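You operate a simulated robot arm through the tools that you are given. There is no shell and no other tool. Be economical: measure what you need, move in short steps, check, and stop when the job is done.

Carry out the task below with a simulated two-armed robot. There is one attempt and no reset: what you move stays moved.

TASK
Prime the fronts of both taped arms on the rack.
Fine: fan (red lever) on first and off last; no runs, none on other parts; cap the can after; it goes back on its shelf.

The check looks at the end state, three seconds after you hand in, the way a careful person would. Anything else that was tipped, shoved, dropped, spilled or broken makes it a failure. A push-on lid holds only when it is set on centred and level and pressed home; a screw cap is set on level and turned clockwise until tight.

THE ROBOT
Two 7-joint arms with two-finger parallel grippers on one trunk, on a base that drives. Base frame: it is fixed to the floor where the robot stands at the start and does not move with it; the origin is under the middle of the robot, x ahead of it, y to its left, z up. Units: m, degrees, N and s.
The left shoulder is at the start at [0.07, 0.134, 1.301], the right one opposite. With the tool pointing down near the work surface each hand reaches from about 0.1 to 0.34 m from the robot's upright axis, wherever it stands, measured 20 degrees to its own side. Places, roughly: red lever [0.5, 0.1, 1.3]; taped arm [1.25, 1, 1.25]; handlebar [2, 1.25, 0.75]. Payload 1.57 kg a hand.
The tool frame of a hand sits at the grasp point between the pads (the TCP): z along the fingers, y along the line on which they close. The tips reach 0.03 m beyond it. Largest opening 0.08 m; finger width 0.017, thickness 0.012; the body of the gripper, 0.04 by 0.082 m, starts 0.08 m behind the TCP.
Orientation is told as [roll, pitch, yaw] about the base's x, y, z axes, in that order, counted from this pose: with the fingers straight down and closing along the base's y, the tool's x points along the base's -x, its y along +y and its z along -z.

THE INTERFACE
- The arms move only by the tool apply_moves. It takes "left_targets", "right_targets" or both (then of equal length, played together; a hand with none holds still); each is one flat list of numbers, 7 for each row, row after row: the shift along the tool's x, y, z in units of 50 mm (1.0 is 50 mm), then the turn, a rotation vector about the tool's x, y, z in units of 6 degrees (1.0 is 6 degrees), then the opening in per cent of the stroke, from 0 (shut) to 100 (fully open). In form: [dx, dy, dz, wx, wy, wz, grip, dx, dy, dz, wx, wy, wz, grip, ...]. A call has 1 to 12 rows; each row shifts and turns the commanded pose from where the row before left it, along the tool's axes as they then stand. A call with a number of a shift or a turn outside -1 to 1 is refused whole. A row lasts 0.2 s, in which the tool goes at most 0.05 m and 8.6 degrees; a call with a longer step from one row to the next is refused whole, and so is a gripper value outside its range. Where a pose cannot be reached the arm comes as near as it can. A force on the tool above 40 N (or 10 N above the force at the start of the call, whichever is more), or a blocked arm, ends the call early, and 0.2 s more pass. Each finger travels about 0.153 m/s and halts on what it meets, pressing with about 38 N; the grip force reading is that of the motor and also rises with nothing between the fingers. The clock runs only during rows and for 0.2 s after the last one: add rows that do not move to give the fingers time. It gives the time, the measured TCP pose, the force on the tool (base axes), the opening and the grip force at its end, in the units of the frame above (readings bear some noise).
- Cameras (640 x 400 px; columns grow to the right, rows downward): "scene" is now at [0.1276, 0.047, 1.5462]; the picture's right is [0.52, -0.85, 0.00], its down [-0.38, -0.23, -0.90] and it looks along [0.77, 0.47, -0.44] (base axes); focal length 280 px, centre (320, 200). "left" rides on the left gripper at [0.072, 0.007, -0.122] in its tool frame; the picture's right is [-0.09, 1.00, 0.00], its down [-0.84, -0.08, -0.54] and it looks along [-0.54, -0.05, 0.84] (tool axes); focal length 238 px, centre (320, 200). "right" rides on the right gripper at [0.072, -0.007, -0.122] in its tool frame; the picture's right is [0.09, 1.00, 0.00], its down [-0.84, 0.08, -0.54] and it looks along [-0.54, 0.05, 0.84] (tool axes); focal length 238 px, centre (320, 200). There is no depth. A picture from a camera that has moved, and an enlarged one, comes with that camera's place and axes in the base frame and with its lens.
- grab_frame(camera): a new picture of that camera. No time passes.
- raise_lower(by): slides the trunk up (or, below 0, down) by that many m; the arms and the scene camera ride with it, the base frame stays. It gives what a move gives, with no picture.
- steer(legs): drives the robot by 1 to 6 legs, each [ahead, left, turn to the left] in m, m and degrees, along the robot's own axes; the way and the turn of a leg run together, so that a leg with both is an arc; at most 1.5 m and 180 degrees a leg. The arms and the cameras ride along, it lands a little off, and it stops where it bumps. It gives what a move gives.
- turn_head(pan, tilt): turns the head with the scene camera to pan (to the left, within 86 degrees either way) and tilt (down, from -29 to 69), counted from straight ahead of the robot. It gives what a move gives.
- zoom(camera, box): a new picture of the part [left, top, right, bottom] of that camera's present view, enlarged. No time passes.
- job_done(): hands the job in; it is judged then, once.

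Go step by step. Nothing tells you exact positions but the pictures and the camera data: compare them with the known pose of the tool, close in by small moves and look again before you grip or let go. The budget is 120 turns and 100 pictures, counting those below and the enlarged ones. Unless the task says otherwise, let go and move clear before handing in, and close with one line.

The tools are called after "Call:" by a JSON object that holds its "api" and its "payload". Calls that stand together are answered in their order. apply_moves: Moves the arms, as the interface text tells. Its arguments: {"type":"object","properties":{"left_targets":{"type":"array","items":{"type":"number"}},"right_targets":{"type":"array","items":{"type":"number"}}},"required":[]} The other tools are called the same way: raise_lower (by) slides the trunk up or down; steer (legs) drives the base; turn_head (pan, tilt) turns the head that bears the scene camera; grab_frame (camera) takes a picture; zoom (camera, box) takes an enlarged picture of a part of a camera's view; job_done () hands the job in.

At the start:

```text
clock: 0.0
left_position: [0.3251, 0.4297, 1.4133]
left_tool_rot: [0.0, 0.0, 0.0]
left_ft_force: [0.7, -0.3, 0.0]
left_finger_gap: 0.0799
left_finger_force: 0.2
right_position: [0.264, 0.0495, 1.3991]
right_tool_rot: [0.2, -0.1, 0.1]
right_ft_force: [0.3, 0.3, -0.3]
right_finger_gap: 0.0801
right_finger_force: 0.1
trunk travel left (down, up): [-0.875, 0.065]
robot x, y, heading: [-0.0031, -0.0014, -0.0]
head pan, tilt: [31.2, 26.1]
```

scene: 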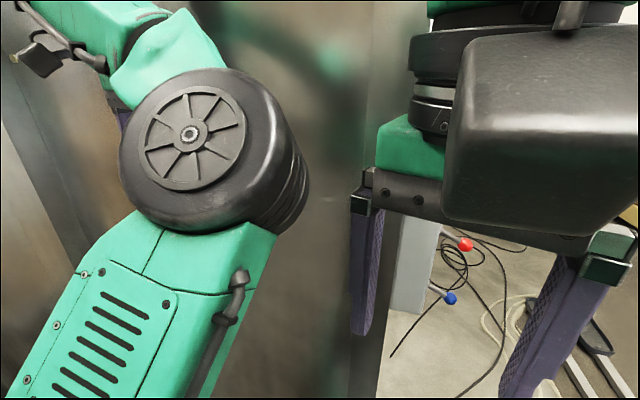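
right: 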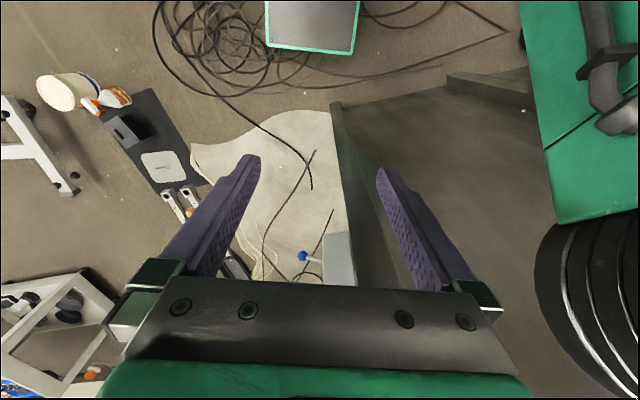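
left: 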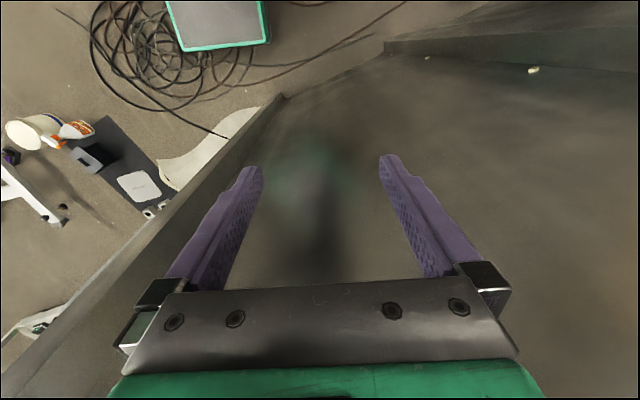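

I see my own arms and a cluttered floor. A red knob and a blue one are on a grey box. I'll look around with the head first.

Call:
{"api": "turn_head", "payload": {"pan": 0, "tilt": 20}}

Call:
{"api": "grab_frame", "payload": {"camera": "scene"}}

Call:
{"api": "turn_head", "payload": {"pan": 70, "tilt": 20}}

Call:
{"api": "grab_frame", "payload": {"camera": "scene"}}

Call:
{"api": "turn_head", "payload": {"pan": -60, "tilt": 30}}

Call:
{"api": "grab_frame", "payload": {"camera": "scene"}}

```text
clock: 1.0
left_position: [0.3261, 0.4292, 1.4127]
left_tool_rot: [0.0, 0.0, 0.0]
left_ft_force: [0.5, -1.1, 0.8]
left_finger_gap: 0.0799
left_finger_force: 0.0
right_position: [0.265, 0.0486, 1.4008]
right_tool_rot: [0.0, 0.1, 0.0]
right_ft_force: [-0.6, -0.8, -0.9]
right_finger_gap: 0.0801
right_finger_force: 0.1
trunk travel left (down, up): [-0.875, 0.065]
robot x, y, heading: [-0.0012, 0.0019, -0.3]
head pan, tilt: [0.0, 20.0]
```

```text
96 pictures are left
camera scene: at [0.1422, -0.0005, 1.5561], right [0.0, -1.0, 0.0], down [-0.34, 0.0, -0.94], along [0.94, 0.0, -0.34], focal length 280 px, centre (320, 200)
```

scene: 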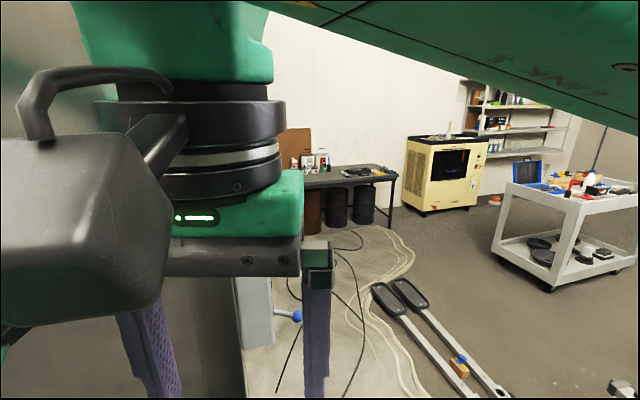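

```text
clock: 2.4
left_position: [0.3262, 0.4306, 1.4143]
left_tool_rot: [0.0, -0.1, 0.0]
left_ft_force: [-0.4, -0.1, -0.7]
left_finger_gap: 0.0797
left_finger_force: 0.0
right_position: [0.2678, 0.0492, 1.3976]
right_tool_rot: [0.2, 0.4, -0.4]
right_ft_force: [0.2, 0.0, 0.3]
right_finger_gap: 0.0802
right_finger_force: 0.0
trunk travel left (down, up): [-0.875, 0.065]
robot x, y, heading: [0.0003, 0.0009, -0.2]
head pan, tilt: [70.0, 20.0]
```

```text
95 pictures are left
camera scene: at [0.1306, 0.0448, 1.5552], right [0.49, -0.87, 0.0], down [-0.31, -0.17, -0.94], along [0.82, 0.45, -0.35], focal length 280 px, centre (320, 200)
```

scene: 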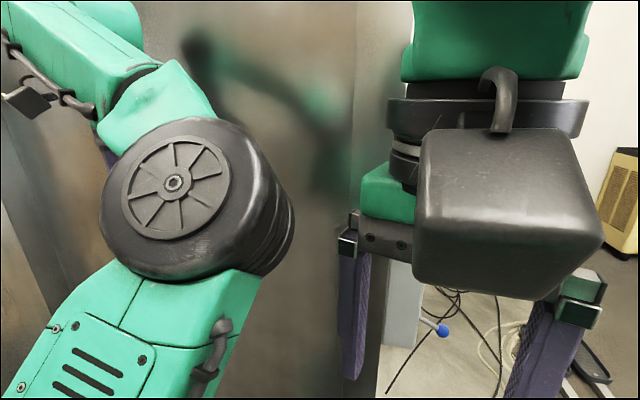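

```text
clock: 4.5
left_position: [0.3256, 0.4304, 1.4133]
left_tool_rot: [0.0, 0.0, -0.1]
left_ft_force: [0.4, 0.1, 0.3]
left_finger_gap: 0.0801
left_finger_force: 0.0
right_position: [0.2674, 0.0485, 1.3982]
right_tool_rot: [-0.1, 0.2, 0.0]
right_ft_force: [47.9, -46.0, -45.3]
right_finger_gap: 0.0803
right_finger_force: 0.1
trunk travel left (down, up): [-0.875, 0.065]
robot x, y, heading: [0.0018, 0.0022, 0.0]
head pan, tilt: [-60.0, 30.0]
```

```text
94 pictures are left
camera scene: at [0.1294, -0.0443, 1.5429], right [-0.48, -0.88, 0.0], down [-0.42, 0.23, -0.88], along [0.78, -0.42, -0.47], focal length 280 px, centre (320, 200)
```

scene: 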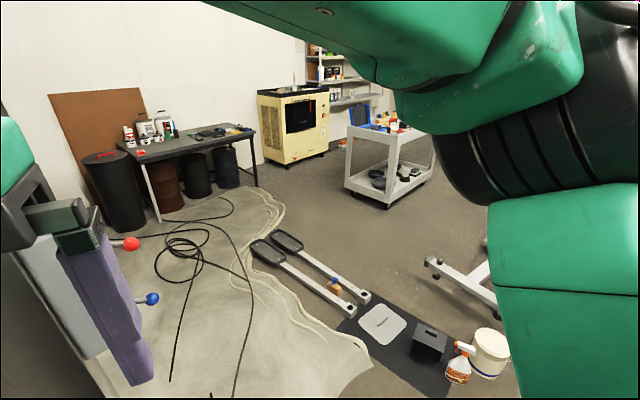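

The head readout says -60 but the picture's axis is only about -28, and a force showed on the right hand. I'll check again before going on.

Call:
{"api": "grab_frame", "payload": {"camera": "scene"}}

Call:
{"api": "apply_moves", "payload": {"right_targets": [0, 0, 0, 0, 0, 0, 100]}}

```text
93 pictures are left
camera scene: at [0.1294, -0.0443, 1.5429], right [-0.48, -0.88, 0.0], down [-0.42, 0.23, -0.88], along [0.78, -0.42, -0.47], focal length 280 px, centre (320, 200)
```

scene: 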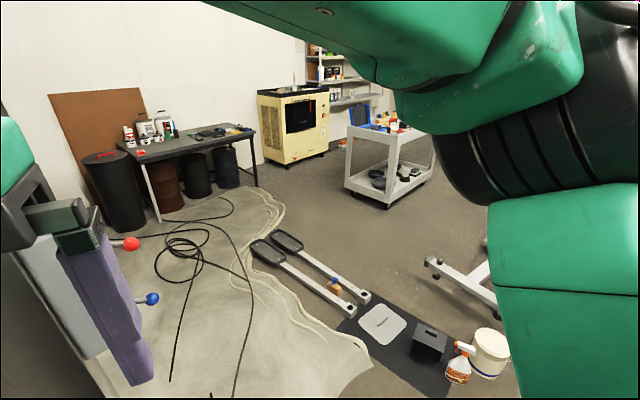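

```text
clock: 4.9
left_position: [0.326, 0.4294, 1.4138]
left_tool_rot: [0.0, 0.0, 0.1]
left_ft_force: [0.3, -0.1, -0.5]
left_finger_gap: 0.0797
left_finger_force: 0.1
right_position: [0.2671, 0.049, 1.398]
right_tool_rot: [-0.2, 0.2, 0.0]
right_ft_force: [49.6, -46.0, -43.3]
right_finger_gap: 0.0802
right_finger_force: 0.1
trunk travel left (down, up): [-0.875, 0.065]
robot x, y, heading: [-0.0001, -0.0002, 0.0]
head pan, tilt: [-60.0, 30.0]
```

The head seems jammed against an arm. I'll turn it back to straight ahead and check that the force goes away.

Call:
{"api": "turn_head", "payload": {"pan": 0, "tilt": 10}}

Call:
{"api": "steer", "payload": {"legs": [[-0.6, 0, 0]]}}

Call:
{"api": "grab_frame", "payload": {"camera": "scene"}}

```text
clock: 6.2
left_position: [0.3247, 0.4297, 1.4125]
left_tool_rot: [0.0, 0.0, 0.0]
left_ft_force: [-0.5, -0.3, 0.8]
left_finger_gap: 0.0798
left_finger_force: 0.2
right_position: [0.2649, 0.0511, 1.3994]
right_tool_rot: [0.1, -0.2, 0.1]
right_ft_force: [0.6, 0.0, 0.5]
right_finger_gap: 0.0798
right_finger_force: 0.1
trunk travel left (down, up): [-0.875, 0.065]
robot x, y, heading: [0.001, 0.0023, -0.2]
head pan, tilt: [0.0, 10.0]
```

```text
clock: 9.6
left_position: [-0.2721, 0.4299, 1.4131]
left_tool_rot: [-0.1, 0.2, -0.1]
left_ft_force: [-0.1, -0.7, -0.8]
left_finger_gap: 0.0799
left_finger_force: 0.0
right_position: [-0.3342, 0.0501, 1.4002]
right_tool_rot: [0.2, 0.1, -0.2]
right_ft_force: [0.0, 0.0, 0.3]
right_finger_gap: 0.0801
right_finger_force: 0.0
trunk travel left (down, up): [-0.875, 0.065]
robot x, y, heading: [-0.6031, 0.0032, -0.1]
head pan, tilt: [0.0, 10.0]
```

```text
92 pictures are left
camera scene: at [-0.4578, 0.0, 1.5722], right [0.0, -1.0, 0.0], down [-0.18, 0.0, -0.98], along [0.98, 0.0, -0.18], focal length 280 px, centre (320, 200)
```

scene: 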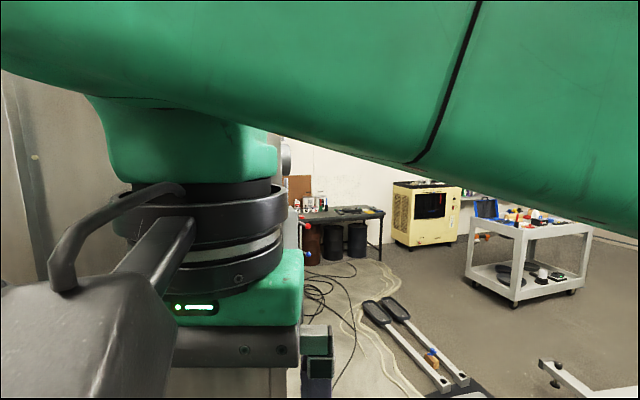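

Both arms block the view. I'll lower both hands and shift the right one outward.

Call:
{"api": "apply_moves", "payload": {"right_targets": [0, -0.35, 0.9, 0, 0, 0, 100, 0, -0.35, 0.9, 0, 0, 0, 100, 0, -0.35, 0.9, 0, 0, 0, 100, 0, -0.35, 0.9, 0, 0, 0, 100, 0, -0.35, 0.9, 0, 0, 0, 100, 0, -0.35, 0.9, 0, 0, 0, 100, 0, -0.35, 0.9, 0, 0, 0, 100, 0, -0.35, 0.9, 0, 0, 0, 100, 0, -0.35, 0.9, 0, 0, 0, 100, 0, -0.35, 0.9, 0, 0, 0, 100], "left_targets": [0, -0.2, 0.9, 0, 0, 0, 100, 0, -0.2, 0.9, 0, 0, 0, 100, 0, -0.2, 0.9, 0, 0, 0, 100, 0, -0.2, 0.9, 0, 0, 0, 100, 0, -0.2, 0.9, 0, 0, 0, 100, 0, -0.2, 0.9, 0, 0, 0, 100, 0, -0.2, 0.9, 0, 0, 0, 100, 0, -0.2, 0.9, 0, 0, 0, 100, 0, -0.2, 0.9, 0, 0, 0, 100, 0, -0.2, 0.9, 0, 0, 0, 100]}}

Call:
{"api": "grab_frame", "payload": {"camera": "scene"}}

```text
clock: 11.8
left_position: [-0.2632, 0.3987, 0.985]
left_tool_rot: [3.6, -2.0, 2.0]
left_ft_force: [0.3, 0.0, -0.4]
left_finger_gap: 0.0801
left_finger_force: 0.1
left hand out of reach, approached as far as the arm can: row 5, 6, 7, 8
right_position: [-0.3456, -0.0322, 1.1793]
right_tool_rot: [-1.0, 0.6, 1.8]
right_ft_force: [-0.1, -0.3, 0.3]
right_finger_gap: 0.0801
right_finger_force: 0.1
right hand out of reach, approached as far as the arm can: row 5, 6, 7, 8, 9, 10
trunk travel left (down, up): [-0.875, 0.065]
robot x, y, heading: [-0.6006, 0.0036, -0.3]
head pan, tilt: [0.0, 10.0]
```

```text
91 pictures are left
camera scene: at [-0.4603, 0.001, 1.5725], right [0.0, -1.0, 0.0], down [-0.17, 0.0, -0.98], along [0.98, 0.0, -0.17], focal length 280 px, centre (320, 200)
```

scene: 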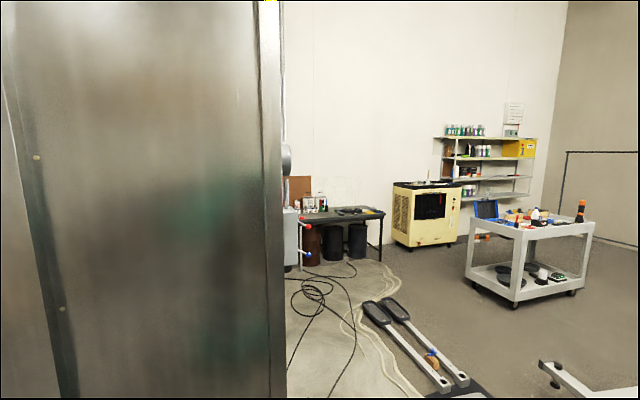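

The booth's side wall is in front of me, with the levers on its right edge, and there's a shelf, a cart and a bench beyond. I'll zoom in on these.

Call:
{"api": "zoom", "payload": {"camera": "scene", "box": [260, 130, 400, 270]}}

Call:
{"api": "zoom", "payload": {"camera": "scene", "box": [390, 90, 610, 310]}}

Call:
{"api": "turn_head", "payload": {"pan": -60, "tilt": 25}}

Call:
{"api": "grab_frame", "payload": {"camera": "scene"}}

```text
2.86 times, centred on (330, 200) of scene
camera zoom: at [-0.4603, 0.001, 1.5725], right [0.0, -1.0, 0.0], down [-0.17, 0.0, -0.98], along [0.98, 0.0, -0.17], focal length 800 px, centre (291, 200)
```

zoom: 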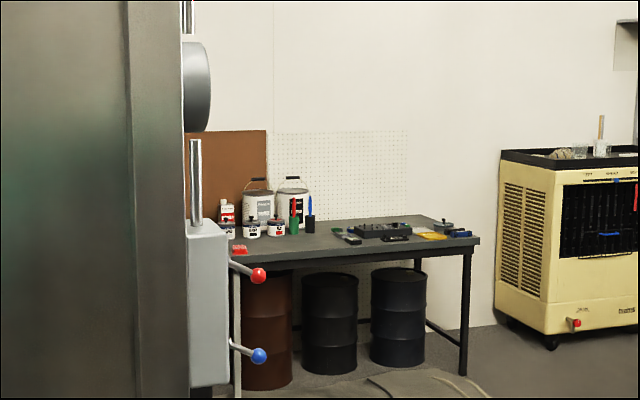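

```text
1.82 times, centred on (500, 200) of scene
camera zoom: at [-0.4603, 0.001, 1.5725], right [0.0, -1.0, 0.0], down [-0.17, 0.0, -0.98], along [0.98, 0.0, -0.17], focal length 509 px, centre (-7, 200)
```

zoom: 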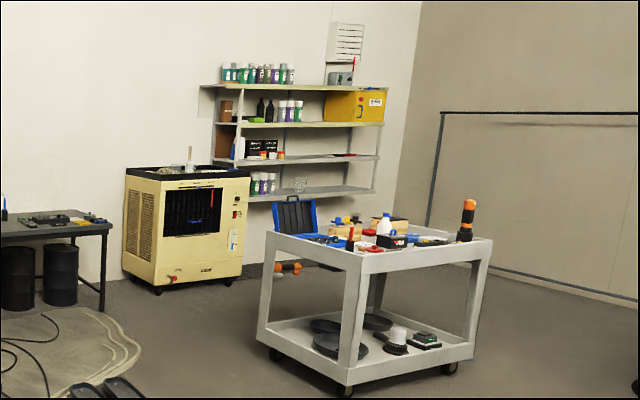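

```text
clock: 13.1
left_position: [-0.267, 0.4017, 0.9833]
left_tool_rot: [4.1, -1.1, 1.9]
left_ft_force: [-0.7, 1.0, -0.5]
left_finger_gap: 0.0799
left_finger_force: 0.1
right_position: [-0.3439, -0.0323, 1.1788]
right_tool_rot: [-0.8, 0.6, 1.9]
right_ft_force: [-0.2, 0.5, 0.4]
right_finger_gap: 0.08
right_finger_force: 0.1
trunk travel left (down, up): [-0.875, 0.065]
robot x, y, heading: [-0.6014, -0.0013, -0.5]
head pan, tilt: [-60.0, 25.0]
```

```text
88 pictures are left
camera scene: at [-0.507, -0.0797, 1.5481], right [-0.87, -0.5, 0.0], down [-0.21, 0.37, -0.91], along [0.45, -0.79, -0.42], focal length 280 px, centre (320, 200)
```

scene: 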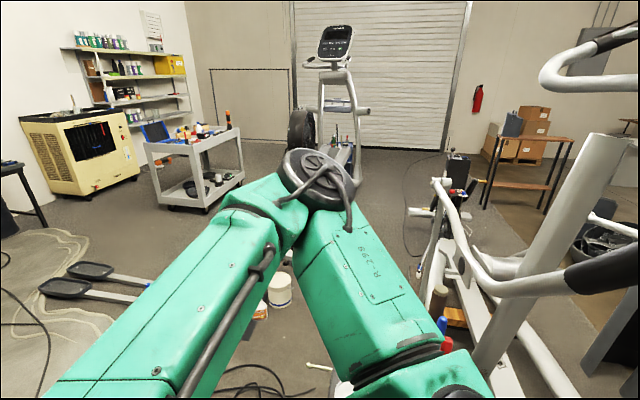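

It's a gym-equipment workshop with clear floor in front of the booth. I'll drive diagonally ahead and right, then look into the booth.

Call:
{"api": "turn_head", "payload": {"pan": 20, "tilt": 15}}

Call:
{"api": "steer", "payload": {"legs": [[0.75, -0.5, 0], [0, 0, 45]]}}

Call:
{"api": "grab_frame", "payload": {"camera": "scene"}}

```text
clock: 14.6
left_position: [-0.2693, 0.4019, 0.9802]
left_tool_rot: [4.2, -0.7, 2.1]
left_ft_force: [0.0, -0.2, 0.4]
left_finger_gap: 0.0798
left_finger_force: 0.0
right_position: [-0.3442, -0.0324, 1.1802]
right_tool_rot: [-0.9, 0.5, 1.8]
right_ft_force: [-0.5, -0.2, -0.1]
right_finger_gap: 0.0799
right_finger_force: 0.1
trunk travel left (down, up): [-0.875, 0.065]
robot x, y, heading: [-0.6039, 0.002, -0.4]
head pan, tilt: [20.0, 15.0]
```

```text
clock: 17.2
left_position: [0.0519, 0.1927, 0.9837]
left_tool_rot: [4.7, -0.7, -0.5]
left_ft_force: [0.0, 0.3, 0.6]
left_finger_gap: 0.0798
left_finger_force: 0.0
right_position: [-0.0443, -0.2418, 1.179]
right_tool_rot: [-0.9, 0.5, -1.0]
right_ft_force: [-0.8, -0.7, 0.0]
right_finger_gap: 0.08
right_finger_force: 0.0
trunk travel left (down, up): [-0.875, 0.065]
robot x, y, heading: [-0.2977, -0.1934, -3.0]
head pan, tilt: [20.0, 15.0]
stopped in leg 1: the robot was blocked; the commanded pose is now the measured one
```

```text
87 pictures are left
camera scene: at [-0.1617, -0.1725, 1.5648], right [0.29, -0.96, 0.0], down [-0.24, -0.07, -0.97], along [0.92, 0.28, -0.26], focal length 280 px, centre (320, 200)
```

scene: 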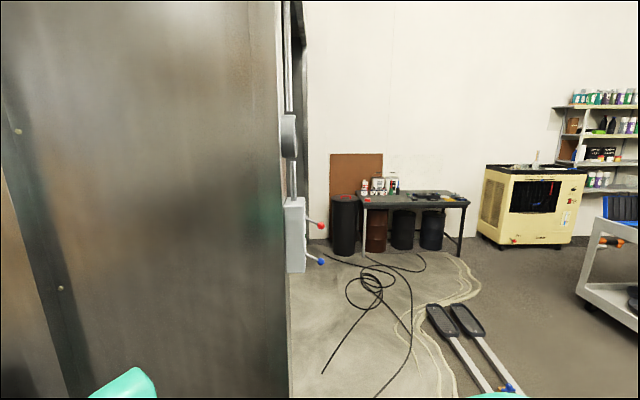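

The robot bumped, probably the left elbow against the booth wall. I'll back off and go right first.

Call:
{"api": "steer", "payload": {"legs": [[-0.15, 0, 3], [0, -0.45, 0]]}}

Call:
{"api": "turn_head", "payload": {"pan": -20, "tilt": 45}}

Call:
{"api": "grab_frame", "payload": {"camera": "scene"}}

```text
clock: 19.0
left_position: [-0.1196, 0.2162, 0.9815]
left_tool_rot: [4.6, -0.5, 3.2]
left_ft_force: [0.0, 0.3, -0.9]
left_finger_gap: 0.08
left_finger_force: 0.0
right_position: [-0.1859, -0.2227, 1.1792]
right_tool_rot: [-0.9, 0.7, 2.8]
right_ft_force: [0.4, -0.7, -0.8]
right_finger_gap: 0.08
right_finger_force: 0.1
trunk travel left (down, up): [-0.875, 0.065]
robot x, y, heading: [-0.4454, -0.1919, 0.7]
head pan, tilt: [20.0, 15.0]
stopped in leg 2: the robot was blocked; the commanded pose is now the measured one
```

```text
clock: 20.1
left_position: [-0.1192, 0.2174, 0.9822]
left_tool_rot: [4.6, -0.6, 3.1]
left_ft_force: [-0.9, 0.0, -0.4]
left_finger_gap: 0.08
left_finger_force: 0.0
right_position: [-0.187, -0.2233, 1.1786]
right_tool_rot: [-0.8, 0.6, 2.7]
right_ft_force: [0.2, 0.7, 0.3]
right_finger_gap: 0.0799
right_finger_force: 0.0
trunk travel left (down, up): [-0.875, 0.065]
robot x, y, heading: [-0.4437, -0.193, 0.7]
head pan, tilt: [-20.0, 45.0]
```

```text
86 pictures are left
camera scene: at [-0.3195, -0.2192, 1.5175], right [-0.33, -0.94, 0.0], down [-0.67, 0.23, -0.71], along [0.67, -0.23, -0.71], focal length 280 px, centre (320, 200)
```

scene: 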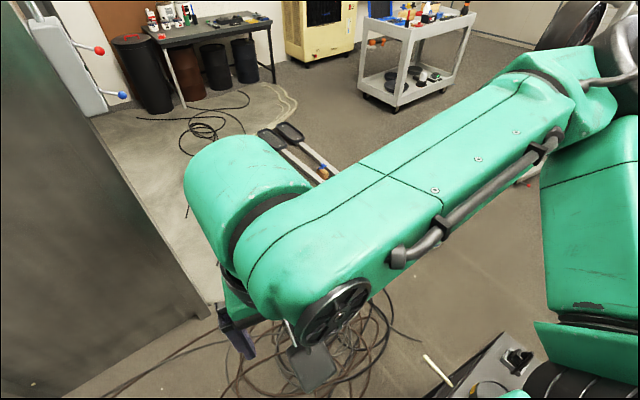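

It's blocked to the right too. I'll look down on that side.

Call:
{"api": "turn_head", "payload": {"pan": -84, "tilt": 50}}

Call:
{"api": "grab_frame", "payload": {"camera": "scene"}}

Call:
{"api": "grab_frame", "payload": {"camera": "right"}}

```text
clock: 21.4
left_position: [-0.121, 0.2162, 0.9814]
left_tool_rot: [4.6, -0.6, 3.0]
left_ft_force: [0.5, 0.6, -0.7]
left_finger_gap: 0.08
left_finger_force: 0.0
right_position: [-0.1873, -0.2223, 1.1798]
right_tool_rot: [-0.9, 0.6, 2.7]
right_ft_force: [-0.4, -0.2, 0.0]
right_finger_gap: 0.0798
right_finger_force: 0.0
trunk travel left (down, up): [-0.875, 0.065]
robot x, y, heading: [-0.4453, -0.1934, 0.7]
head pan, tilt: [-84.0, 50.0]
```

```text
85 pictures are left
camera scene: at [-0.3869, -0.2691, 1.5106], right [-0.99, -0.12, 0.0], down [-0.09, 0.76, -0.64], along [0.08, -0.64, -0.77], focal length 280 px, centre (320, 200)
```

scene: 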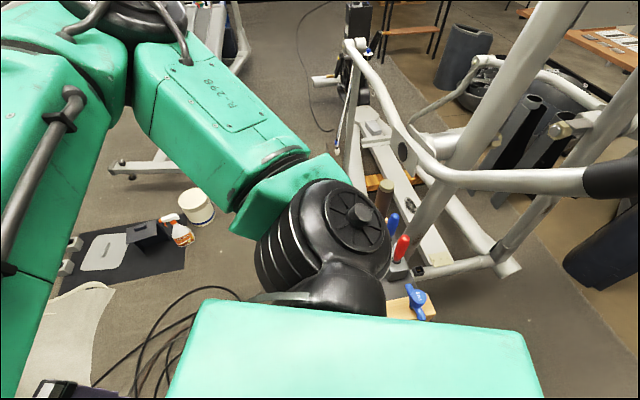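

```text
84 pictures are left
camera right: at [-0.2572, -0.2298, 1.3011], right [-0.14, 0.99, -0.01], down [0.84, 0.13, 0.53], along [0.53, 0.06, -0.85], focal length 238 px, centre (320, 200)
```

right: 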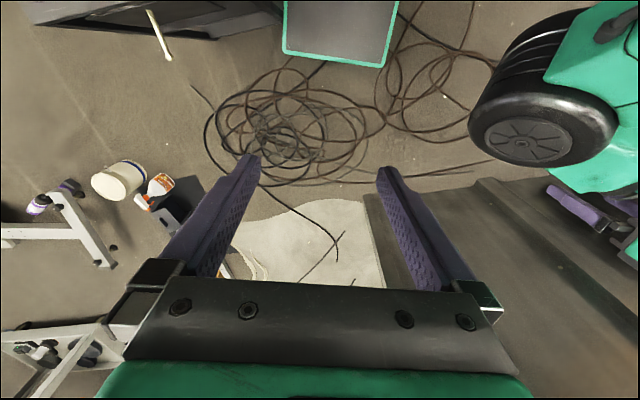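

The stick and dark box top put a low cart at about y<-0.5, x<-0.2, and that is what blocks me. I'll fold the left arm back up and return to y≈0, then go forward to x≈0 and slip right past the cart.

Call:
{"api": "apply_moves", "payload": {"left_targets": [0, 0.1, -0.9, 0, 0, 0, 100, 0, 0.1, -0.9, 0, 0, 0, 100, 0, 0.1, -0.9, 0, 0, 0, 100, 0, 0.1, -0.9, 0, 0, 0, 100, 0, 0.1, -0.9, 0, 0, 0, 100, 0, 0.1, -0.9, 0, 0, 0, 100, 0, 0.1, -0.9, 0, 0, 0, 100, 0, 0.1, -0.9, 0, 0, 0, 100, 0, 0.1, -0.9, 0, 0, 0, 100]}}

Call:
{"api": "steer", "payload": {"legs": [[0, 0.19, 0], [0.46, 0, 0], [0, -0.5, 0]]}}

Call:
{"api": "turn_head", "payload": {"pan": 20, "tilt": 15}}

Call:
{"api": "grab_frame", "payload": {"camera": "scene"}}

```text
clock: 23.4
left_position: [-0.1261, 0.2291, 1.3909]
left_tool_rot: [4.6, -0.6, 3.2]
left_ft_force: [0.5, -0.7, -0.2]
left_finger_gap: 0.08
left_finger_force: 0.1
right_position: [-0.1883, -0.2222, 1.1785]
right_tool_rot: [-0.9, 0.5, 2.7]
right_ft_force: [-0.4, 0.1, 0.7]
right_finger_gap: 0.0799
right_finger_force: 0.1
trunk travel left (down, up): [-0.875, 0.065]
robot x, y, heading: [-0.4469, -0.1937, 0.7]
head pan, tilt: [-84.0, 50.0]
```

```text
clock: 29.9
left_position: [0.3399, -0.0751, 1.3888]
left_tool_rot: [4.5, -0.6, 2.9]
left_ft_force: [0.1, 0.6, 0.0]
left_finger_gap: 0.0802
left_finger_force: 0.0
right_position: [0.276, -0.5275, 1.1791]
right_tool_rot: [-0.9, 0.6, 2.5]
right_ft_force: [0.1, -0.3, -0.5]
right_finger_gap: 0.0799
right_finger_force: 0.1
trunk travel left (down, up): [-0.875, 0.065]
robot x, y, heading: [0.0192, -0.5007, 0.2]
head pan, tilt: [-84.0, 50.0]
```

```text
clock: 31.7
left_position: [0.3406, -0.0779, 1.3905]
left_tool_rot: [4.6, -0.6, 3.0]
left_ft_force: [-0.5, 0.1, 0.6]
left_finger_gap: 0.0801
left_finger_force: 0.1
right_position: [0.2762, -0.5292, 1.1796]
right_tool_rot: [-1.0, 0.5, 2.4]
right_ft_force: [0.4, 0.6, -0.1]
right_finger_gap: 0.0801
right_finger_force: 0.0
trunk travel left (down, up): [-0.875, 0.065]
robot x, y, heading: [0.0223, -0.497, 0.4]
head pan, tilt: [20.0, 15.0]
```

```text
83 pictures are left
camera scene: at [0.1552, -0.4656, 1.5642], right [0.35, -0.94, 0.0], down [-0.24, -0.09, -0.97], along [0.9, 0.34, -0.26], focal length 280 px, centre (320, 200)
```

scene: 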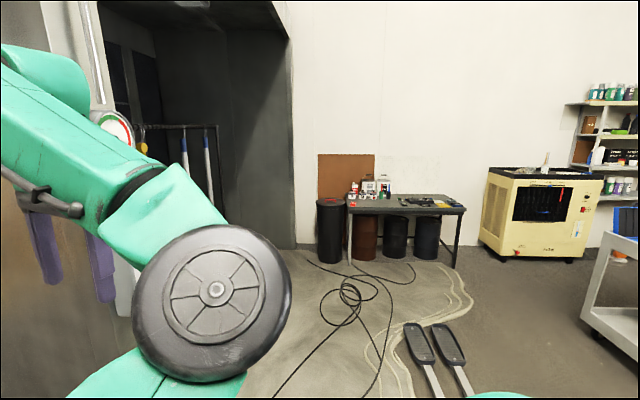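

The booth opens on this side and a rack with taped arms shows inside. I'll move forward and turn left to face in.

Call:
{"api": "steer", "payload": {"legs": [[0.73, -0.12, 0], [0, 0, 70]]}}

Call:
{"api": "turn_head", "payload": {"pan": -5, "tilt": 15}}

Call:
{"api": "grab_frame", "payload": {"camera": "scene"}}

```text
clock: 38.7
left_position: [0.4596, -0.1652, 1.3903]
left_tool_rot: [4.7, -0.6, 72.8]
left_ft_force: [1.0, -0.3, -0.6]
left_finger_gap: 0.0801
left_finger_force: 0.1
right_position: [0.8621, -0.3803, 1.1783]
right_tool_rot: [-0.9, 0.5, 72.6]
right_ft_force: [0.8, 0.1, -0.3]
right_finger_gap: 0.0802
right_finger_force: 0.1
trunk travel left (down, up): [-0.875, 0.065]
robot x, y, heading: [0.7469, -0.6119, 70.5]
head pan, tilt: [20.0, 15.0]
```

```text
clock: 39.6
left_position: [0.4592, -0.1647, 1.3895]
left_tool_rot: [4.6, -0.6, 72.8]
left_ft_force: [0.1, 0.5, 0.3]
left_finger_gap: 0.0801
left_finger_force: 0.0
right_position: [0.8615, -0.3808, 1.1786]
right_tool_rot: [-0.9, 0.6, 72.5]
right_ft_force: [-0.1, 0.1, 0.2]
right_finger_gap: 0.0801
right_finger_force: 0.1
trunk travel left (down, up): [-0.875, 0.065]
robot x, y, heading: [0.744, -0.6118, 70.5]
head pan, tilt: [-5.0, 15.0]
```

```text
82 pictures are left
camera scene: at [0.7982, -0.4807, 1.5643], right [0.91, -0.41, 0.0], down [-0.11, -0.24, -0.97], along [0.4, 0.88, -0.26], focal length 280 px, centre (320, 200)
```

scene: 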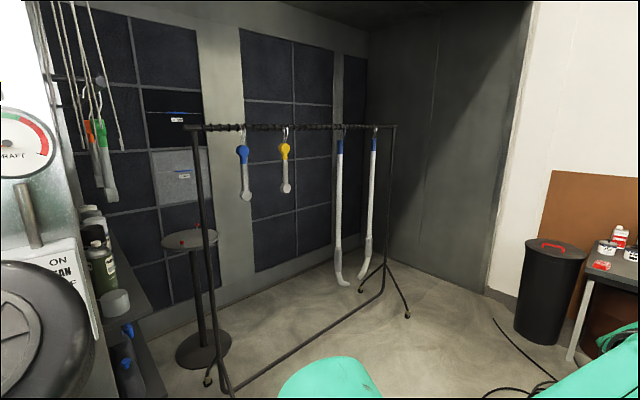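

Now I see the rack with hanging parts, a lever panel marked ON/FAN, a draft gauge and shelves with cans at left. I'll zoom in on each.

Call:
{"api": "zoom", "payload": {"camera": "scene", "box": [200, 110, 420, 300]}}

Call:
{"api": "turn_head", "payload": {"pan": 20, "tilt": 22}}

Call:
{"api": "grab_frame", "payload": {"camera": "scene"}}

```text
2.11 times, centred on (310, 205) of scene
camera zoom: at [0.7982, -0.4807, 1.5643], right [0.91, -0.41, 0.0], down [-0.11, -0.24, -0.97], along [0.4, 0.88, -0.26], focal length 589 px, centre (341, 190)
```

zoom: 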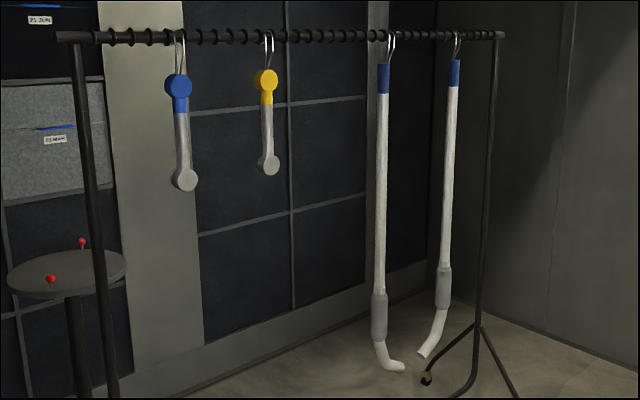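

```text
clock: 40.5
left_position: [0.4594, -0.1665, 1.3898]
left_tool_rot: [4.6, -0.6, 72.9]
left_ft_force: [0.7, 0.2, 0.5]
left_finger_gap: 0.0799
left_finger_force: 0.2
right_position: [0.8614, -0.3803, 1.179]
right_tool_rot: [-0.9, 0.7, 72.5]
right_ft_force: [-0.8, 0.1, -0.3]
right_finger_gap: 0.0799
right_finger_force: 0.1
trunk travel left (down, up): [-0.875, 0.065]
robot x, y, heading: [0.7454, -0.6131, 70.4]
head pan, tilt: [20.0, 22.0]
```

```text
80 pictures are left
camera scene: at [0.759, -0.4729, 1.5529], right [1.0, 0.01, 0.0], down [0.0, -0.37, -0.93], along [-0.01, 0.93, -0.37], focal length 280 px, centre (320, 200)
```

scene: 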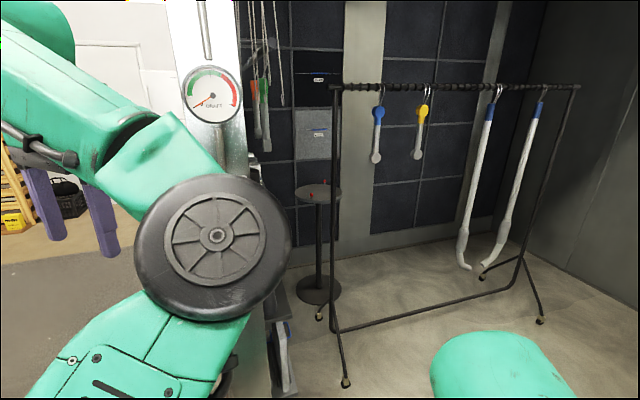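

The two short arms, with blue-taped and yellow-taped bosses, are the targets; the two long handlebars are not. Next I'll look at the lever panel and the shelf.

Call:
{"api": "turn_head", "payload": {"pan": 0, "tilt": 25}}

Call:
{"api": "steer", "payload": {"legs": [[-0.1, -0.4, 30]]}}

Call:
{"api": "grab_frame", "payload": {"camera": "scene"}}

Call:
{"api": "grab_frame", "payload": {"camera": "left"}}

```text
clock: 41.3
left_position: [0.4597, -0.1669, 1.389]
left_tool_rot: [4.6, -0.7, 72.9]
left_ft_force: [0.5, -1.0, -0.6]
left_finger_gap: 0.0798
left_finger_force: 0.0
right_position: [0.8613, -0.3802, 1.1785]
right_tool_rot: [-0.8, 0.5, 72.5]
right_ft_force: [0.1, 0.3, 0.4]
right_finger_gap: 0.0801
right_finger_force: 0.1
trunk travel left (down, up): [-0.875, 0.065]
robot x, y, heading: [0.7462, -0.6127, 70.7]
head pan, tilt: [0.0, 25.0]
```

```text
clock: 43.8
left_position: [0.6154, -0.4087, 1.3869]
left_tool_rot: [4.5, -0.2, 91.4]
left_ft_force: [-1.1, 0.8, -0.2]
left_finger_gap: 0.0802
left_finger_force: 0.1
right_position: [1.0655, -0.4856, 1.1795]
right_tool_rot: [-1.0, 0.8, 91.0]
right_ft_force: [-0.3, 0.6, 0.1]
right_finger_gap: 0.08
right_finger_force: 0.0
trunk travel left (down, up): [-0.875, 0.065]
robot x, y, heading: [1.0269, -0.7429, 89.0]
head pan, tilt: [0.0, 25.0]
stopped in leg 1: the robot was blocked; the commanded pose is now the measured one
```

```text
79 pictures are left
camera scene: at [1.0286, -0.5947, 1.5471], right [1.0, -0.02, 0.0], down [-0.01, -0.43, -0.9], along [0.02, 0.9, -0.43], focal length 280 px, centre (320, 200)
```

scene: 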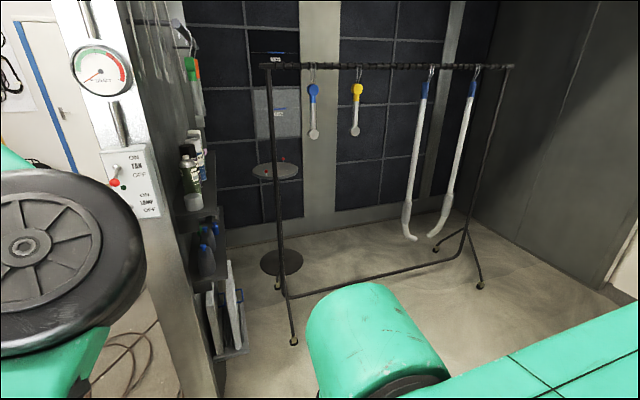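

```text
78 pictures are left
camera left: at [0.6188, -0.4807, 1.5078], right [-0.99, 0.07, 0.08], down [0.1, 0.84, 0.54], along [-0.03, 0.54, -0.84], focal length 238 px, centre (320, 200)
```

left: 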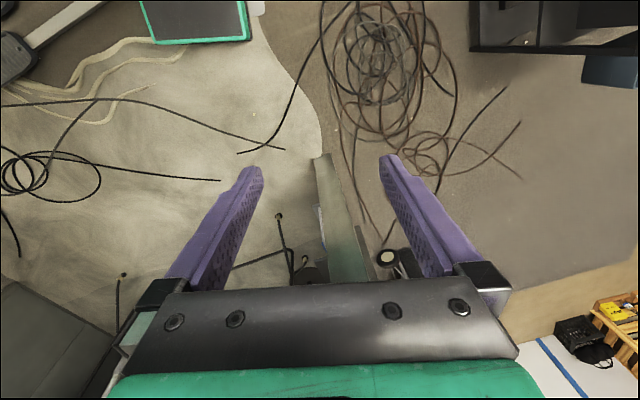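

The base touched something behind, likely the pedals or mat. I'll move away from it and zoom on the panel and the shelf.

Call:
{"api": "zoom", "payload": {"camera": "scene", "box": [60, 120, 180, 230]}}

Call:
{"api": "zoom", "payload": {"camera": "scene", "box": [130, 120, 280, 370]}}

Call:
{"api": "steer", "payload": {"legs": [[0.15, 0, 0]]}}

Call:
{"api": "turn_head", "payload": {"pan": -80, "tilt": 60}}

Call:
{"api": "grab_frame", "payload": {"camera": "scene"}}

```text
3.64 times, centred on (120, 175) of scene
camera zoom: at [1.0286, -0.5947, 1.5471], right [1.0, -0.02, 0.0], down [-0.01, -0.43, -0.9], along [0.02, 0.9, -0.43], focal length 1018 px, centre (1047, 291)
```

zoom: 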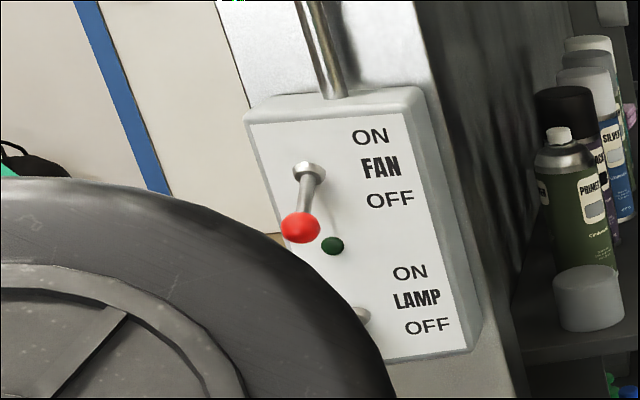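

```text
1.60 times, centred on (205, 245) of scene
camera zoom: at [1.0286, -0.5947, 1.5471], right [1.0, -0.02, 0.0], down [-0.01, -0.43, -0.9], along [0.02, 0.9, -0.43], focal length 448 px, centre (504, 128)
```

zoom: 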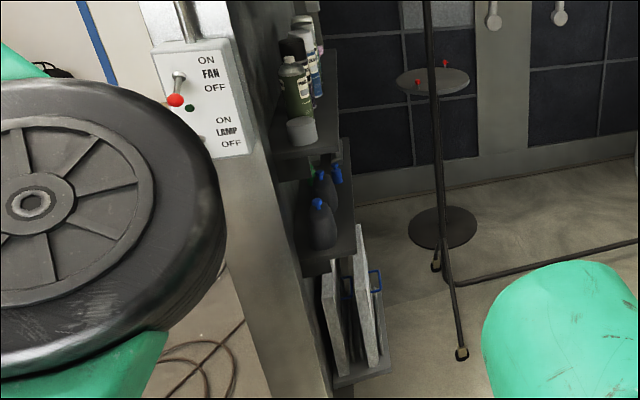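

```text
clock: 45.1
left_position: [0.5936, -0.2495, 1.3872]
left_tool_rot: [3.6, -0.7, 88.6]
left_ft_force: [-0.8, -0.6, -0.7]
left_finger_gap: 0.0801
left_finger_force: 0.2
right_position: [1.0384, -0.3375, 1.1865]
right_tool_rot: [-0.6, 0.2, 86.3]
right_ft_force: [-1.4, -0.3, 0.4]
right_finger_gap: 0.08
right_finger_force: 0.1
trunk travel left (down, up): [-0.875, 0.065]
robot x, y, heading: [0.9991, -0.6002, 86.0]
head pan, tilt: [0.0, 25.0]
```

```text
clock: 46.7
left_position: [0.6064, -0.2782, 1.3932]
left_tool_rot: [4.2, -2.0, 88.4]
left_ft_force: [0.7, -1.2, 1.2]
left_finger_gap: 0.0802
left_finger_force: 0.0
right_position: [1.0471, -0.363, 1.1889]
right_tool_rot: [0.3, -0.9, 86.1]
right_ft_force: [-0.1, -0.5, -0.4]
right_finger_gap: 0.0798
right_finger_force: 0.1
trunk travel left (down, up): [-0.875, 0.065]
robot x, y, heading: [1.0017, -0.598, 85.8]
head pan, tilt: [-80.0, 60.0]
```

```text
75 pictures are left
camera scene: at [1.0707, -0.5445, 1.4983], right [0.1, -0.99, 0.0], down [-0.86, -0.09, -0.5], along [0.5, 0.05, -0.87], focal length 280 px, centre (320, 200)
```

scene: 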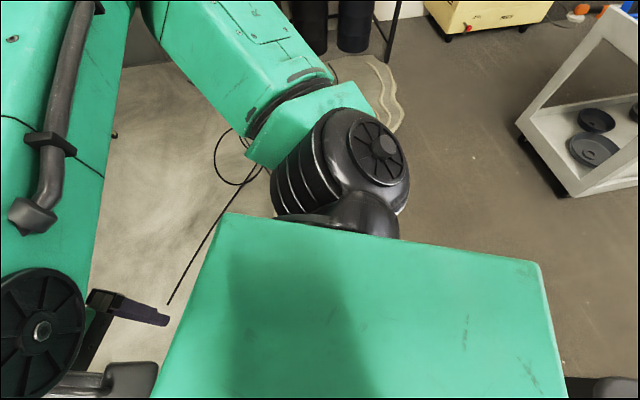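

The red lever points down (OFF), and a green PRIMER can stands on the shelf with its white cap off beside it. I'll bring the left hand in front of me in a neater pose, then position to flip the lever.

Call:
{"api": "apply_moves", "payload": {"left_targets": [-0.15, -0.95, 0, 0.7, 0.33, 0, 100, -0.15, -0.95, 0, 0, 0, 0, 100, -0.15, -0.95, 0, 0, 0, 0, 100, -0.15, -0.95, 0, 0, 0, 0, 100, -0.15, -0.95, 0, 0, 0, 0, 100, -0.15, -0.9, 0, 0, 0, 0, 100, 0, 0, 0, 0, 0, 0, 100], "right_targets": [0, -0.8, 0, 0, 0, 0, 100, 0, -0.8, 0, 0, 0, 0, 100, 0, -0.8, 0, 0, 0, 0, 100, 0, -0.8, 0, 0, 0, 0, 100, 0, -0.8, 0, 0, 0, 0, 100, 0, 0, 0, 0, 0, 0, 100, 0, 0, 0, 0, 0, 0, 100]}}

Call:
{"api": "turn_head", "payload": {"pan": 25, "tilt": 25}}

Call:
{"api": "grab_frame", "payload": {"camera": "scene"}}

```text
clock: 48.3
left_position: [0.6479, -0.2658, 1.3966]
left_tool_rot: [0.1, 0.1, 88.6]
left_ft_force: [0.1, 0.0, 0.1]
left_finger_gap: 0.0802
left_finger_force: 0.1
left hand out of reach, approached as far as the arm can: row 1, 2, 3, 4, 5, 6
right_position: [1.0485, -0.3589, 1.1886]
right_tool_rot: [0.3, -0.7, 86.2]
right_ft_force: [-0.2, -0.7, 0.1]
right_finger_gap: 0.0799
right_finger_force: 0.1
right hand out of reach, approached as far as the arm can: row 1, 2, 3, 4, 5
trunk travel left (down, up): [-0.875, 0.065]
robot x, y, heading: [1.0068, -0.5931, 86.1]
head pan, tilt: [-80.0, 60.0]
```

```text
clock: 50.1
left_position: [0.646, -0.267, 1.3962]
left_tool_rot: [0.0, 0.1, 88.5]
left_ft_force: [1.1, -0.3, 0.1]
left_finger_gap: 0.08
left_finger_force: 0.1
right_position: [1.0475, -0.3609, 1.1889]
right_tool_rot: [0.3, -0.7, 86.2]
right_ft_force: [0.6, -1.0, -0.2]
right_finger_gap: 0.0798
right_finger_force: 0.1
trunk travel left (down, up): [-0.875, 0.065]
robot x, y, heading: [1.0026, -0.5962, 86.0]
head pan, tilt: [25.0, 25.0]
```

```text
74 pictures are left
camera scene: at [0.9729, -0.4615, 1.548], right [0.93, 0.36, 0.0], down [0.15, -0.4, -0.91], along [-0.33, 0.85, -0.42], focal length 280 px, centre (320, 200)
```

scene: 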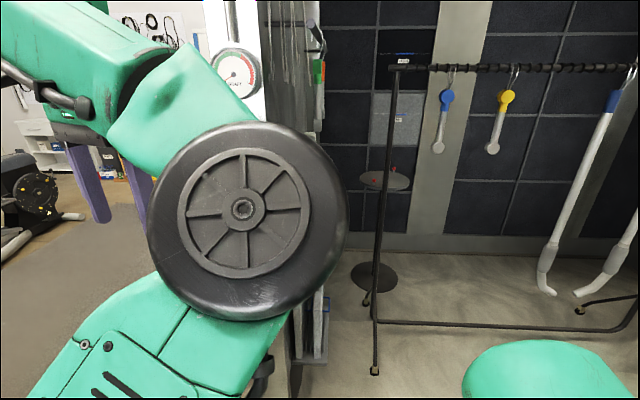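

Arms pointing down can't come in close at this height. I'll pitch the left hand so its fingers point forward, extending slightly as I go.

Call:
{"api": "apply_moves", "payload": {"left_targets": [-0.36, 0, 0.1, 0, -1, 0, 50, -0.35, 0, 0.14, 0, -1, 0, 0, -0.33, 0, 0.17, 0, -1, 0, 0, -0.31, 0, 0.21, 0, -1, 0, 0, -0.29, 0, 0.24, 0, -1, 0, 0, -0.26, 0, 0.27, 0, -1, 0, 0, -0.23, 0, 0.29, 0, -1, 0, 0, -0.2, 0, 0.32, 0, -1, 0, 0, -0.17, 0, 0.33, 0, -1, 0, 0, -0.13, 0, 0.35, 0, -1, 0, 0, -0.09, 0, 0.36, 0, -1, 0, 0, -0.06, 0, 0.37, 0, -1, 0, 0]}}

Call:
{"api": "grab_frame", "payload": {"camera": "scene"}}

```text
clock: 52.7
left_position: [0.6472, -0.0494, 1.3371]
left_tool_rot: [-0.1, -71.8, 88.7]
left_ft_force: [0.2, -0.2, 0.3]
left_finger_gap: 0.0002
left_finger_force: 21.5
left hand out of reach, approached as far as the arm can: row 12
right_position: [1.047, -0.3589, 1.1888]
right_tool_rot: [0.3, -0.8, 86.2]
right_ft_force: [-0.4, -0.2, 1.1]
right_finger_gap: 0.0799
right_finger_force: 0.1
trunk travel left (down, up): [-0.875, 0.065]
robot x, y, heading: [1.004, -0.5963, 86.1]
head pan, tilt: [25.0, 25.0]
```

```text
73 pictures are left
camera scene: at [0.9725, -0.4607, 1.548], right [0.93, 0.36, 0.0], down [0.15, -0.4, -0.91], along [-0.33, 0.85, -0.42], focal length 280 px, centre (320, 200)
```

scene: 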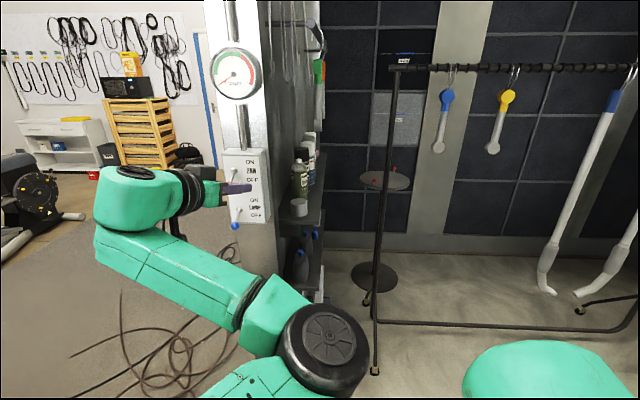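

The left hand now points forward near the panel. I'll zoom there.

Call:
{"api": "zoom", "payload": {"camera": "scene", "box": [160, 130, 300, 250]}}

Call:
{"api": "grab_frame", "payload": {"camera": "left"}}

```text
3.33 times, centred on (230, 190) of scene
camera zoom: at [0.9725, -0.4607, 1.548], right [0.93, 0.36, 0.0], down [0.15, -0.4, -0.91], along [-0.33, 0.85, -0.42], focal length 933 px, centre (620, 233)
```

zoom: 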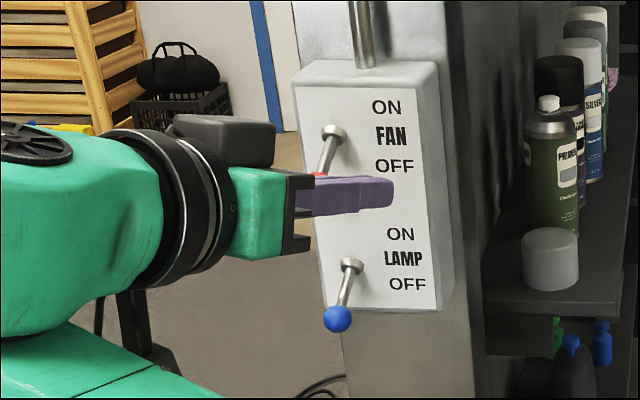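

```text
71 pictures are left
camera left: at [0.6359, -0.1884, 1.3066], right [-0.99, 0.05, 0.09], down [0.07, -0.26, 0.96], along [0.07, 0.97, 0.25], focal length 238 px, centre (320, 200)
```

left: 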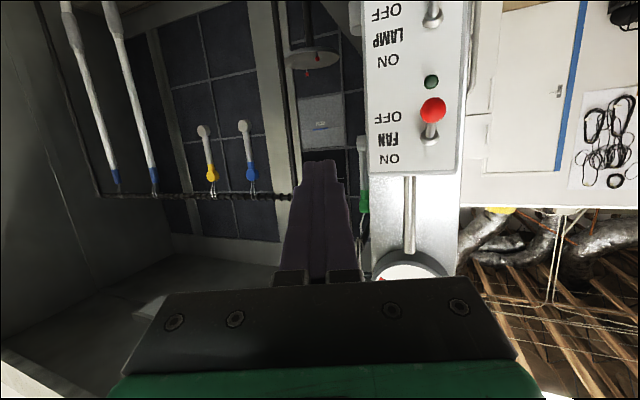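

The red knob triangulates to about (0.546, 0.046, 1.295), pivoting upward. I'll lower the closed fingertips below knob height, then shift the base left to line up in x.

Call:
{"api": "apply_moves", "payload": {"left_targets": [0.86, 0, 0.28, 0, 0, 0, 0, 0.86, 0, 0.28, 0, 0, 0, 0, 0, 0, 0, 0, 0, 0, 0]}}

Call:
{"api": "steer", "payload": {"legs": [[0, 0.1, 0]]}}

Call:
{"api": "grab_frame", "payload": {"camera": "left"}}

```text
clock: 53.5
left_position: [0.6159, -0.0467, 1.2588]
left_tool_rot: [0.2, -71.9, 88.2]
left_ft_force: [-0.1, 0.1, 0.2]
left_finger_gap: 0.0001
left_finger_force: 21.3
left hand out of reach, approached as far as the arm can: row 1, 2
right_position: [1.0483, -0.3605, 1.1876]
right_tool_rot: [0.2, -0.8, 86.2]
right_ft_force: [0.1, -0.8, -0.8]
right_finger_gap: 0.0799
right_finger_force: 0.0
trunk travel left (down, up): [-0.875, 0.065]
robot x, y, heading: [1.0031, -0.5972, 85.9]
head pan, tilt: [25.0, 25.0]
```

```text
clock: 54.6
left_position: [0.5227, -0.0414, 1.2617]
left_tool_rot: [0.8, -72.0, 87.6]
left_ft_force: [0.5, 0.9, -0.2]
left_finger_gap: 0.0002
left_finger_force: 21.5
right_position: [0.9556, -0.3534, 1.1888]
right_tool_rot: [0.5, -0.8, 86.2]
right_ft_force: [0.6, 0.2, 0.4]
right_finger_gap: 0.0798
right_finger_force: 0.1
trunk travel left (down, up): [-0.875, 0.065]
robot x, y, heading: [0.9032, -0.5899, 86.0]
head pan, tilt: [25.0, 25.0]
```

```text
70 pictures are left
camera left: at [0.5107, -0.1796, 1.2297], right [-0.99, 0.06, 0.09], down [0.07, -0.26, 0.96], along [0.08, 0.96, 0.25], focal length 238 px, centre (320, 200)
```

left: 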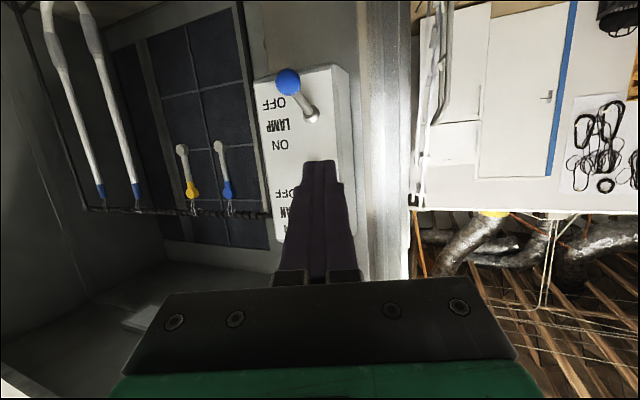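

The fingers sit between the knobs and need +0.024 in x. I'll adjust the base, then extend the fingers forward under the red knob.

Call:
{"api": "steer", "payload": {"legs": [[0, -0.024, 0]]}}

Call:
{"api": "apply_moves", "payload": {"left_targets": [-0.19, 0, 0.83, 0, 0, 0, 0, -0.19, 0, 0.83, 0, 0, 0, 0, 0, 0, 0, 0, 0, 0, 0]}}

Call:
{"api": "zoom", "payload": {"camera": "scene", "box": [160, 120, 340, 260]}}

```text
clock: 55.4
left_position: [0.5328, -0.0411, 1.2552]
left_tool_rot: [-1.3, -72.0, 89.7]
left_ft_force: [-0.9, 0.5, -0.8]
left_finger_gap: 0.0002
left_finger_force: 21.2
right_position: [0.9657, -0.3536, 1.1885]
right_tool_rot: [-0.1, -0.7, 86.0]
right_ft_force: [-0.3, 0.0, 0.6]
right_finger_gap: 0.0799
right_finger_force: 0.1
trunk travel left (down, up): [-0.875, 0.065]
robot x, y, heading: [0.9306, -0.5953, 85.9]
head pan, tilt: [25.0, 25.0]
```

```text
clock: 56.2
left_position: [0.5419, 0.0415, 1.2516]
left_tool_rot: [-0.1, -72.0, 88.5]
left_ft_force: [0.7, -0.7, -0.5]
left_finger_gap: 0.0
left_finger_force: 21.1
right_position: [0.9735, -0.3561, 1.1887]
right_tool_rot: [0.3, -0.9, 86.1]
right_ft_force: [0.8, -0.4, 0.0]
right_finger_gap: 0.0799
right_finger_force: 0.1
trunk travel left (down, up): [-0.875, 0.065]
robot x, y, heading: [0.9276, -0.5929, 86.1]
head pan, tilt: [25.0, 25.0]
```

```text
2.86 times, centred on (250, 190) of scene
camera zoom: at [0.8974, -0.4575, 1.5481], right [0.93, 0.36, 0.0], down [0.15, -0.39, -0.91], along [-0.33, 0.85, -0.42], focal length 800 px, centre (520, 229)
```

zoom: 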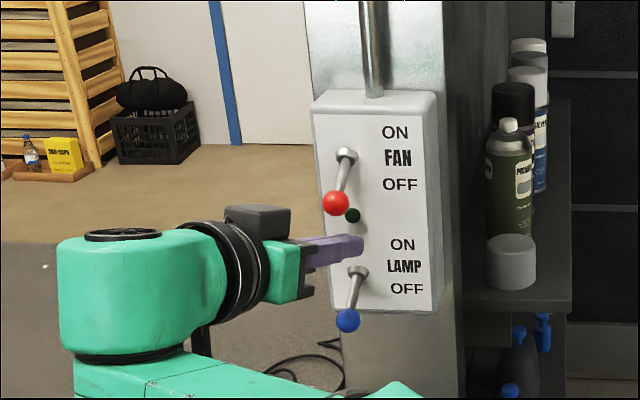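

The fingertips are just below the red knob. I'll push up.

Call:
{"api": "apply_moves", "payload": {"left_targets": [-0.38, 0, -0.124, 0, 0, 0, 0, -0.38, 0, -0.124, 0, 0, 0, 0, -0.38, 0, -0.124, 0, 0, 0, 0, -0.38, 0, -0.124, 0, 0, 0, 0, -0.38, 0, -0.124, 0, 0, 0, 0, -0.2, 0, -0.06, 0, 0, 0, 0, 0, 0, 0, 0, 0, 0, 0]}}

Call:
{"api": "zoom", "payload": {"camera": "scene", "box": [160, 120, 340, 260]}}

```text
clock: 57.3
left_position: [0.5422, 0.0407, 1.316]
left_tool_rot: [-1.3, -70.2, 89.5]
left_ft_force: [2.3, -4.8, -9.1]
left_finger_gap: 0.0
left_finger_force: 21.0
right_position: [0.9723, -0.3547, 1.1897]
right_tool_rot: [0.2, -0.7, 86.0]
right_ft_force: [0.4, 1.1, 0.0]
right_finger_gap: 0.0799
right_finger_force: 0.1
trunk travel left (down, up): [-0.875, 0.065]
robot x, y, heading: [0.9268, -0.594, 85.8]
head pan, tilt: [25.0, 25.0]
stopped in row 5 (left hand): the force on the tool passed its limit (the readings are from after the stop); the commanded pose is now the measured one
```

```text
2.86 times, centred on (250, 190) of scene
camera zoom: at [0.8965, -0.4568, 1.548], right [0.93, 0.36, 0.0], down [0.15, -0.39, -0.91], along [-0.33, 0.85, -0.42], focal length 800 px, centre (520, 229)
```

zoom: 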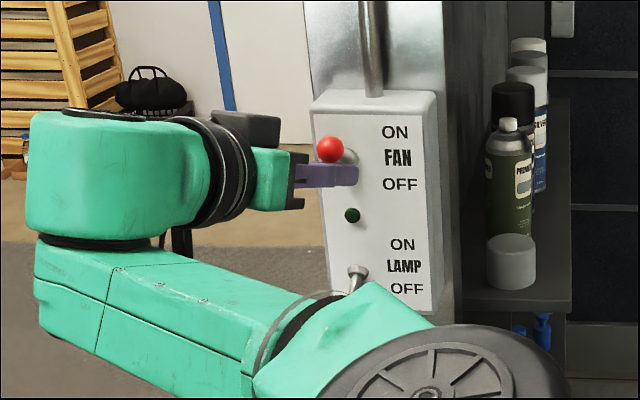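

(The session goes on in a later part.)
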